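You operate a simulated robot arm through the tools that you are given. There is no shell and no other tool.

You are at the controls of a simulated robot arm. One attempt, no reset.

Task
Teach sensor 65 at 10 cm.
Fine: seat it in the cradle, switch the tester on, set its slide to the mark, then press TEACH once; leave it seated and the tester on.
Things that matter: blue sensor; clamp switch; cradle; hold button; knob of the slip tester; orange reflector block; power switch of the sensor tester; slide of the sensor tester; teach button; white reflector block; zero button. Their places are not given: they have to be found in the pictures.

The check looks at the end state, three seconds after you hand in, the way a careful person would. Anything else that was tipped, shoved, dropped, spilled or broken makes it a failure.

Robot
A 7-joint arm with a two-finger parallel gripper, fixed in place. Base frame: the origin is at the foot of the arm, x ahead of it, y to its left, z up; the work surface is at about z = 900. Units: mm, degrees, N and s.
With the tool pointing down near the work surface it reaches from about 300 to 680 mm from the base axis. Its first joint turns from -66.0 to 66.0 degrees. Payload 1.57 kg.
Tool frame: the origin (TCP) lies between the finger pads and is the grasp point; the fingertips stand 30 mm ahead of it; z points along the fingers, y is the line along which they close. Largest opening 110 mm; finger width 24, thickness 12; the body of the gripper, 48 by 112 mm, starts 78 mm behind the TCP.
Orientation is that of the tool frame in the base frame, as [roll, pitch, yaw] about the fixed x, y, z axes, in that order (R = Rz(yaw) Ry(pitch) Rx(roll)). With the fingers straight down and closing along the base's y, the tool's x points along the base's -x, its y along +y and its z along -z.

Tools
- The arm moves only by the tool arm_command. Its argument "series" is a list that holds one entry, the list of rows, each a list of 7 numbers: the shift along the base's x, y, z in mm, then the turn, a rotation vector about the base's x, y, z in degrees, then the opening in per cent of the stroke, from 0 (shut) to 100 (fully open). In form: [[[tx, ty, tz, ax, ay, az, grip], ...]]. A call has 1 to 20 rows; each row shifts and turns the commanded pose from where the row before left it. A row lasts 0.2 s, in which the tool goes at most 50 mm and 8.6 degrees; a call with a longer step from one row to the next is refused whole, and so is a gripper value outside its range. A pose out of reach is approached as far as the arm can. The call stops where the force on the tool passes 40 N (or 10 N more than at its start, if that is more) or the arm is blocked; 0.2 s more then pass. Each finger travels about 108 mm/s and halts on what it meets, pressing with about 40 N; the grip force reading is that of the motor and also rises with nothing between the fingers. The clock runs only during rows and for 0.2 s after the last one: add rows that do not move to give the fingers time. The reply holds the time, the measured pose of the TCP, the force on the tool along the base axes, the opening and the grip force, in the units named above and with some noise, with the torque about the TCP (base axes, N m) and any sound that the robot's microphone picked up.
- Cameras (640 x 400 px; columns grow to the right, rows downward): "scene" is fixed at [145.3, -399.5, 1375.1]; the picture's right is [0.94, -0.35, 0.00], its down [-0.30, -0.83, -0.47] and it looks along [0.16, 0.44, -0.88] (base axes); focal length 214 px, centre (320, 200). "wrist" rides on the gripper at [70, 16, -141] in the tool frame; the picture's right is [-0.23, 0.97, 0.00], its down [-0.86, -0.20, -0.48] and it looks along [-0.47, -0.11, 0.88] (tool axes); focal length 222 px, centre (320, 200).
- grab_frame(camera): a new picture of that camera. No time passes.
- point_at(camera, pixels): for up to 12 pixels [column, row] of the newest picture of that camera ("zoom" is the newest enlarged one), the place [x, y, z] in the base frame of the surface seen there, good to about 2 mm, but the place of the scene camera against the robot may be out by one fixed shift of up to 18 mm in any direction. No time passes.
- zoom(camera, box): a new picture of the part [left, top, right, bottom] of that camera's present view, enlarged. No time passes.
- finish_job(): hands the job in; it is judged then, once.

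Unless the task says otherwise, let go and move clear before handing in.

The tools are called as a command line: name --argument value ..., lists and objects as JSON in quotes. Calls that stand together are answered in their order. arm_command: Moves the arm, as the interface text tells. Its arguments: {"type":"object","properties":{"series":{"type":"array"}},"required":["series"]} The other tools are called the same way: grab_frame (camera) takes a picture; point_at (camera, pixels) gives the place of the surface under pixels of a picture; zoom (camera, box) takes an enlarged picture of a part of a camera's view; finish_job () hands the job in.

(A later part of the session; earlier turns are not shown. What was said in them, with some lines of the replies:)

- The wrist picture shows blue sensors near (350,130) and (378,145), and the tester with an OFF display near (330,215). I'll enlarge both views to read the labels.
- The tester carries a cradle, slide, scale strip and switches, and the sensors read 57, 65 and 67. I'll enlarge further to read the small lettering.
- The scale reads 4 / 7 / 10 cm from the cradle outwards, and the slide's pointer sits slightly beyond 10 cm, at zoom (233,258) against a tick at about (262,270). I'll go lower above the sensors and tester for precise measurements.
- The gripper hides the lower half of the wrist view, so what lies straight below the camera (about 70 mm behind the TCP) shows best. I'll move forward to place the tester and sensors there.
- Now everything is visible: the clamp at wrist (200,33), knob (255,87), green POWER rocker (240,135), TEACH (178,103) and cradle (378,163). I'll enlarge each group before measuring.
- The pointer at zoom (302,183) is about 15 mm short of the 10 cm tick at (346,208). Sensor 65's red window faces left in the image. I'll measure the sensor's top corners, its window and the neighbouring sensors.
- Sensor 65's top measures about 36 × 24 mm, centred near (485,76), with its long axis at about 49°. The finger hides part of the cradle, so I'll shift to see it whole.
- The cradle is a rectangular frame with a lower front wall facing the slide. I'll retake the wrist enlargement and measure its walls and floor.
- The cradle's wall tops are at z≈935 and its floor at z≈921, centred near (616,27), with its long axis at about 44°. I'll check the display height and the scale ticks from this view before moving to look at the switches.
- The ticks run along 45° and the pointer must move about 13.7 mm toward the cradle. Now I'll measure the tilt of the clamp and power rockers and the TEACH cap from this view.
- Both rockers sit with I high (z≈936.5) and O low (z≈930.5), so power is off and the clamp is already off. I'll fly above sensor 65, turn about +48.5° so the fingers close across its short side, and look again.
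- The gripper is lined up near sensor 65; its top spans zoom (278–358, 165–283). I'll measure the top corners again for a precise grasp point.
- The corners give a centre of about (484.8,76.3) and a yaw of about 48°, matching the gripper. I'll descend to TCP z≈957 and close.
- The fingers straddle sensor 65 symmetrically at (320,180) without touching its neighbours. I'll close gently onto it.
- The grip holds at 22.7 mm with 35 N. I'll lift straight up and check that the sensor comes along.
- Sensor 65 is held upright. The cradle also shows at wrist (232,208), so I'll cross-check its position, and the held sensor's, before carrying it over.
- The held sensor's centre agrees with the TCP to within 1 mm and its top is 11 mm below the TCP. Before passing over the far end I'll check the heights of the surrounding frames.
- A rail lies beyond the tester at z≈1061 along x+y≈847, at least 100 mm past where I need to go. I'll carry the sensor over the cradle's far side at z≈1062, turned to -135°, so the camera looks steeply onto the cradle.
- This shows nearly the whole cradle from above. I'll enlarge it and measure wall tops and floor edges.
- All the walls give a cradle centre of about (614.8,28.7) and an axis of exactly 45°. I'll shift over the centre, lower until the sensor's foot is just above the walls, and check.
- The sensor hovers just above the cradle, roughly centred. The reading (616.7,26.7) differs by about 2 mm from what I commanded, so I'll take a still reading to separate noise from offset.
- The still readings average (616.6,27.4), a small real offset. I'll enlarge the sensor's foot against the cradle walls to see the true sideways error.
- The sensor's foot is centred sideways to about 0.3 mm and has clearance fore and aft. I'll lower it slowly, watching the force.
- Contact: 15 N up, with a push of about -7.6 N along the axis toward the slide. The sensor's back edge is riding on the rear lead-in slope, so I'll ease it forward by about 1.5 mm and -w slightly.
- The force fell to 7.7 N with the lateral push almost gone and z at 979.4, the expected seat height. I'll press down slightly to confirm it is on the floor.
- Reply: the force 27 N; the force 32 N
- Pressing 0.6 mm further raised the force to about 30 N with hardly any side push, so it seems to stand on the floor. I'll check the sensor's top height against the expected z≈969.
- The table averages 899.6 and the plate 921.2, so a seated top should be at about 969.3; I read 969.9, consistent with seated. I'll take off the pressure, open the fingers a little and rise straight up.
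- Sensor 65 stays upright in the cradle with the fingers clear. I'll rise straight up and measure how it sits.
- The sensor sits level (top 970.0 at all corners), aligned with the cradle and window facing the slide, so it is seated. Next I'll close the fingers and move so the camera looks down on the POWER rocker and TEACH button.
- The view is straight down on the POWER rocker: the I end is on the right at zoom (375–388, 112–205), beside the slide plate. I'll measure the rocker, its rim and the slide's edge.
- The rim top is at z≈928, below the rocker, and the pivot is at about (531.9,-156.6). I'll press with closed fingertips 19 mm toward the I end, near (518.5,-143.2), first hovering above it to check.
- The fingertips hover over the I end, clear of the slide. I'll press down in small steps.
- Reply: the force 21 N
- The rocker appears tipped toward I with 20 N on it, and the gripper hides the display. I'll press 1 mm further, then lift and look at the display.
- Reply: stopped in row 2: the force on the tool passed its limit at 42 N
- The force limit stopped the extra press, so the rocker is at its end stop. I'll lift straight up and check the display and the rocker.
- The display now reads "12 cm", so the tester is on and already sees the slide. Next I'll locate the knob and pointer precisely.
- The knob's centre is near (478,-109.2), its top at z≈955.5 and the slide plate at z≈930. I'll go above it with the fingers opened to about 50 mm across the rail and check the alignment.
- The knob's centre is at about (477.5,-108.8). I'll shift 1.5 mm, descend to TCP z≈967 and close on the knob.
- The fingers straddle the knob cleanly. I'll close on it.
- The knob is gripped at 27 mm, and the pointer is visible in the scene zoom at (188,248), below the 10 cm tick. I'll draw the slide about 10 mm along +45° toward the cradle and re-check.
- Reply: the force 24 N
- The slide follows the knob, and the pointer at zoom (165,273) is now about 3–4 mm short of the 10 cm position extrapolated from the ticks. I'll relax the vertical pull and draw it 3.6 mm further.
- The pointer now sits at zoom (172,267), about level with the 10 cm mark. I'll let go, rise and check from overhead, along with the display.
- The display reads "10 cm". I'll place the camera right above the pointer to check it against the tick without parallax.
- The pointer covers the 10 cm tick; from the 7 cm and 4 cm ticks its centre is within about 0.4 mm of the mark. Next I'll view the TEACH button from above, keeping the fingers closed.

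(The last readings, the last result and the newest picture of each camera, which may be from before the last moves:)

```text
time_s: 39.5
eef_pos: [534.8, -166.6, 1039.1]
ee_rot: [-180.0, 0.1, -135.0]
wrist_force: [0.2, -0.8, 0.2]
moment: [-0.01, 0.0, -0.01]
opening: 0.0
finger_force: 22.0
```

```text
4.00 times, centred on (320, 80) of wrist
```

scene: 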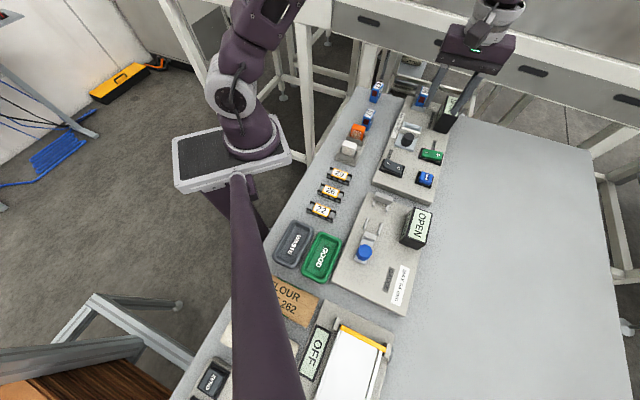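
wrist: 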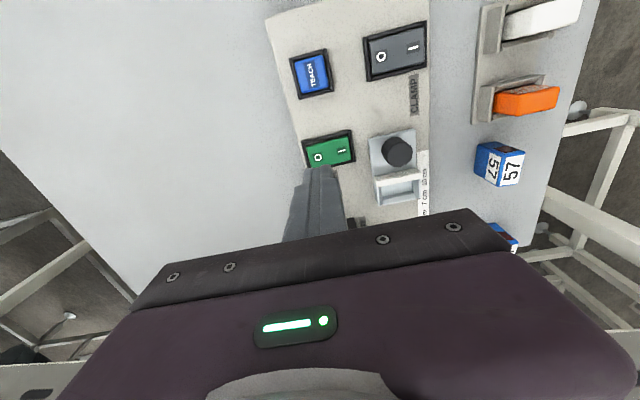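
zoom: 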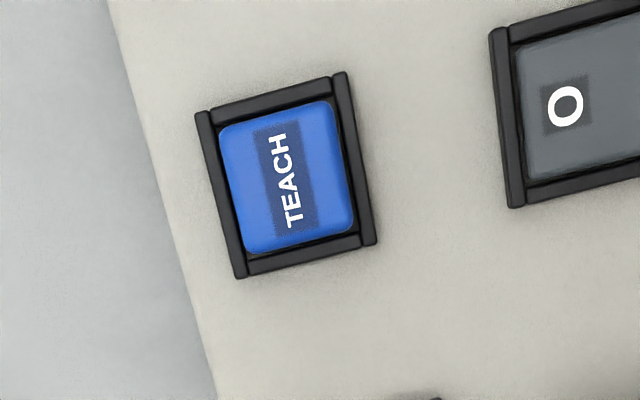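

point_at --camera "zoom" --pixels '[[285, 178], [230, 138], [325, 112], [248, 240], [342, 218], [285, 130], [290, 220], [345, 130], [230, 220], [300, 262], [285, 98], [206, 130]]'

zoom --camera "scene" --box '[400, 155, 450, 200]'

```text
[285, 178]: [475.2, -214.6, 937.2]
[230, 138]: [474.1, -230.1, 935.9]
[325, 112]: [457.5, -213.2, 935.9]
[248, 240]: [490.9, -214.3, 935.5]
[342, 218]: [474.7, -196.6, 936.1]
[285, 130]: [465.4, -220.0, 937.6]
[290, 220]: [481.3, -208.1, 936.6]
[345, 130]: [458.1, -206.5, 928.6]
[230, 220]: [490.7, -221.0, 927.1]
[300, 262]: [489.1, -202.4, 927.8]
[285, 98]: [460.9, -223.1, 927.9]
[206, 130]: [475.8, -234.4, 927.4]
```

```text
8.89 times, centred on (425, 178) of scene
```

zoom: 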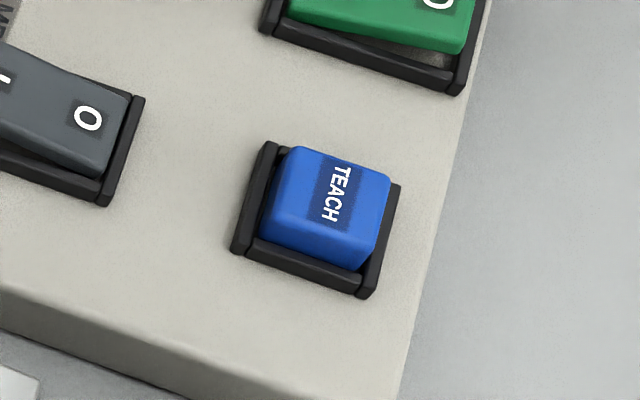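

The TEACH cap is centred at about (474.3,-213.6), its top at z≈937 with the rim at 928. I'll hover the closed fingertips about 12 mm above it and verify before the single press.

arm_command --series '[[[-30.2, -23.3, 0, 0, 0, 0, 0], [-30.2, -23.3, 0, 0, 0, 0, 0], [0, 0, -25, 0, 0, 0, 0], [0, 0, -20, 0, 0, 0, 0], [0, 0, -14, 0, 0, 0, 0], [0, 0, 0, 0, 0, 0, 0]]]'

arm_command --series '[[[0, 0, 0, 0, 0, 0, 0]]]'

grab_frame --camera "wrist"

zoom --camera "wrist" --box '[260, 110, 380, 220]'

zoom --camera "scene" --box '[390, 80, 480, 200]'

```text
time_s: 40.9
eef_pos: [472.6, -213.1, 982.5]
ee_rot: [-179.9, 0.1, -135.0]
wrist_force: [-0.7, 0.4, -0.3]
moment: [0.0, -0.01, -0.04]
opening: 0.1
finger_force: 21.5
```

```text
time_s: 41.3
eef_pos: [470.9, -213.8, 981.8]
ee_rot: [-179.9, 0.0, -134.9]
wrist_force: [0.1, -0.7, 0.7]
moment: [0.02, 0.03, -0.03]
opening: 0.2
finger_force: 21.3
```

```text
taken
```

wrist: 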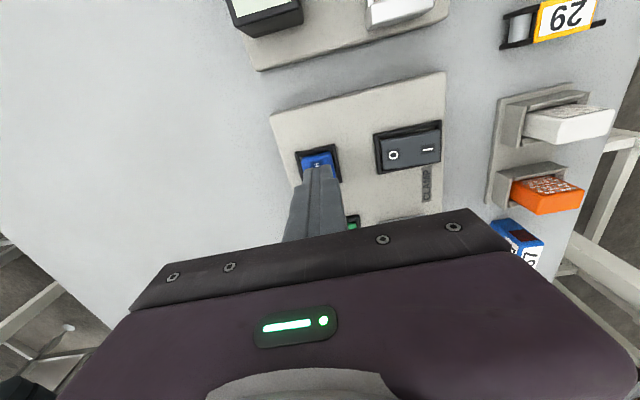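

```text
3.64 times, centred on (320, 165) of wrist
```

zoom: 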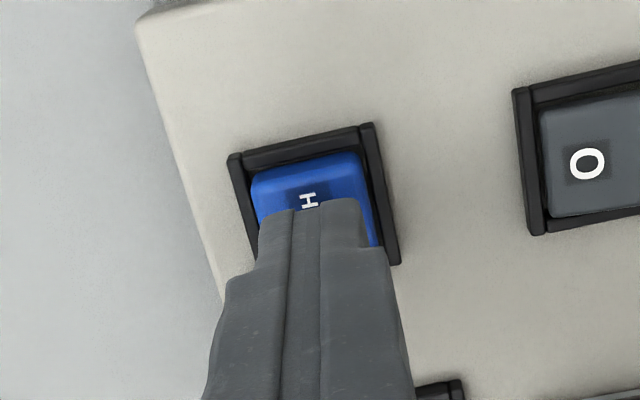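

```text
3.33 times, centred on (435, 140) of scene
```

zoom: 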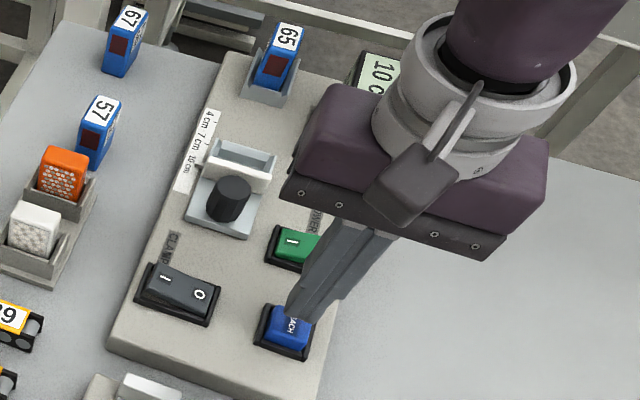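

The fingertips are over the cap, about 2 mm off-centre in x, which I'll correct. Now I'll press down slowly in one continuous motion, watching force and sound.

arm_command --series '[[[1.8, -0.2, -6, 0, 0, 0, 0], [0, 0, -5, 0, 0, 0, 0], [0, 0, -2, 0, 0, 0, 0], [0, 0, -1.5, 0, 0, 0, 0], [0, 0, -1.5, 0, 0, 0, 0], [0, 0, -1.5, 0, 0, 0, 0], [0, 0, 0, 0, 0, 0, 0]]]'

zoom --camera "scene" --box '[390, 80, 480, 200]'

```text
time_s: 42.9
eef_pos: [474.6, -214.8, 965.3]
ee_rot: [-179.9, 0.1, -135.0]
wrist_force: [1.0, -0.2, 1.5]
moment: [-0.02, 0.0, 0.03]
opening: 0.0
finger_force: 21.4
```

```text
3.33 times, centred on (435, 140) of scene
```

zoom: 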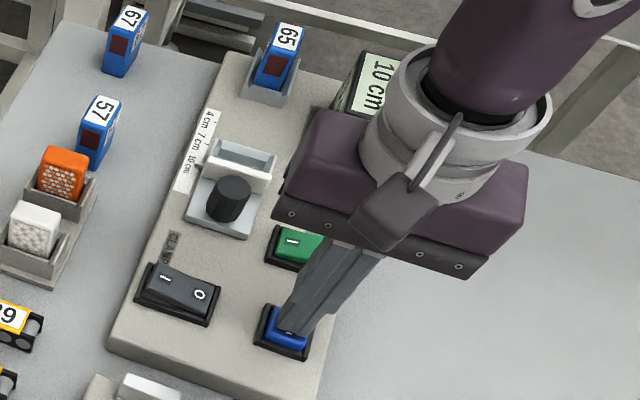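

Contact is just starting (1.5 N, tip at about 935). The display still shows 10 cm. I'll press further in 1 mm steps.

arm_command --series '[[[0, 0, -1, 0, 0, 0, 0], [0, 0, -1, 0, 0, 0, 0], [0, 0, 0, 0, 0, 0, 0]]]'

zoom --camera "scene" --box '[390, 80, 480, 200]'

```text
time_s: 43.7
eef_pos: [474.1, -214.9, 963.4]
ee_rot: [-179.9, 0.1, -135.0]
wrist_force: [-0.9, -1.0, 2.4]
moment: [-0.05, 0.03, 0.01]
opening: 0.0
finger_force: 21.9
heard: click
```

```text
3.33 times, centred on (435, 140) of scene
```

zoom: 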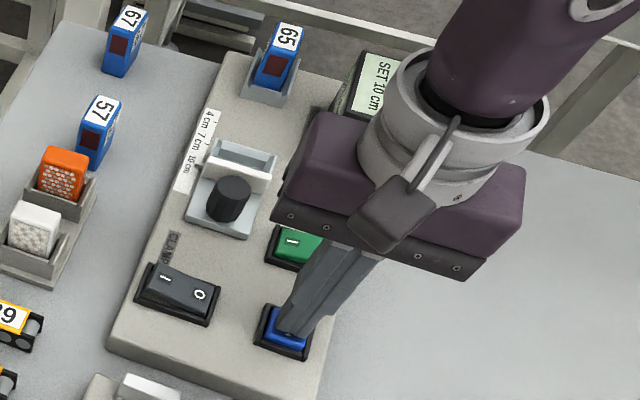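

A click was heard and the display reads "SET 10 cm", so the teach is registered. I'll lift straight up and move clear.

arm_command --series '[[[0, 0, 10, 0, 0, 0, 0], [0, 0, 30, 0, 0, 0, 0], [0, 0, 45, 0, 0, 0, 0], [0, 0, 45, 0, 0, 0, 0], [0, 0, 0, 0, 0, 0, 0]]]'

grab_frame --camera "scene"

zoom --camera "scene" --box '[380, 70, 480, 190]'

grab_frame --camera "wrist"

```text
time_s: 44.9
eef_pos: [476.2, -214.5, 1094.5]
ee_rot: [-179.9, 0.1, -135.0]
wrist_force: [0.0, -0.2, -0.5]
moment: [0.03, 0.0, 0.02]
opening: 0.0
finger_force: 21.4
```

```text
taken
```

scene: 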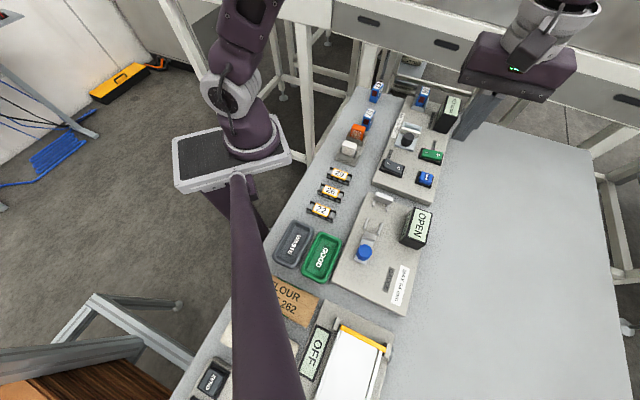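

```text
3.33 times, centred on (430, 130) of scene
```

zoom: 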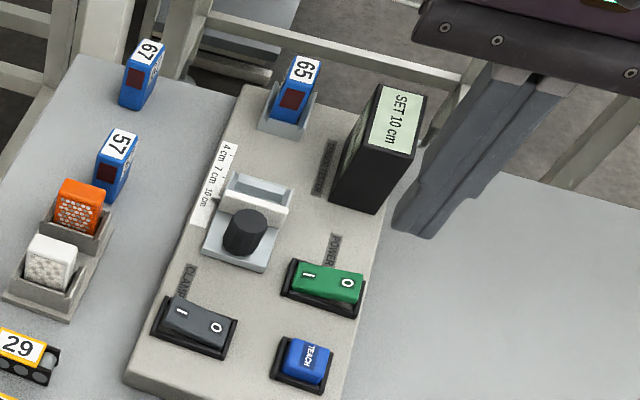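

```text
taken
```

wrist: 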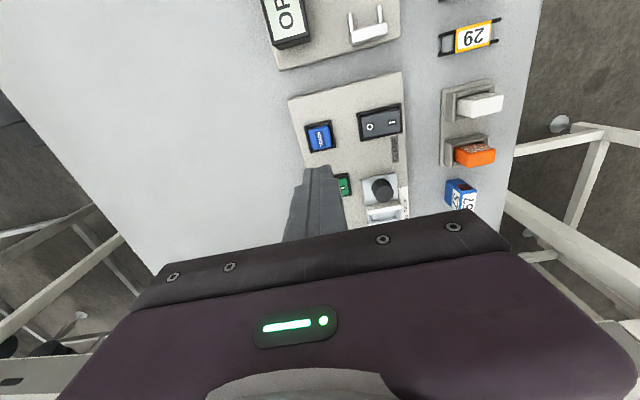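

The display holds "SET 10 cm", sensor 65 stands in the cradle, the POWER rocker is at I and TEACH has sprung back. I'll take one last close look at the cradle and the neighbouring items before handing in.

zoom --camera "scene" --box '[395, 80, 465, 130]'

zoom --camera "scene" --box '[320, 70, 480, 220]'

```text
8.00 times, centred on (430, 105) of scene
```

zoom: 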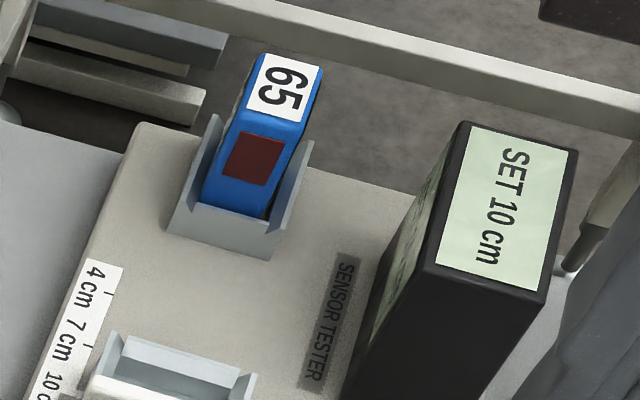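

```text
2.67 times, centred on (400, 145) of scene
```

zoom: 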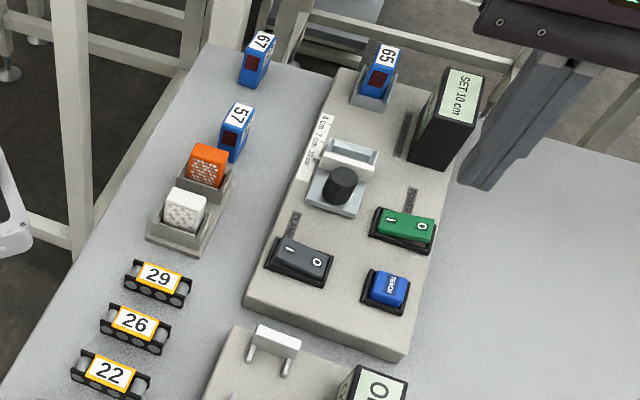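

Sensor 65 is seated with its window toward the slide and the display shows "SET 10 cm". Nothing else has been disturbed and the arm is clear, so I'm handing in.

finish_job

```text
The job is handed in.
```

Sensor 65 was taught at 10 cm, and I've handed the job in. After one press of TEACH I heard a click, and the display changed to "SET 10 cm".

- **Sensor:** 65 is seated upright in the cradle with its window facing the slide. Its top measured about 0.7 mm higher than I expected. That is within measuring error, and the tester read its distance normally.
- **Tester:** it is switched on and was left on.
- **Slide:** the pointer covers the 10 cm tick, and its centre is within about 0.4 mm of the mark.
- **Everything else:** I left the clamp switch off and didn't touch the reflector blocks or the other sensors. The last pictures show nothing else moved, and the arm is clear.
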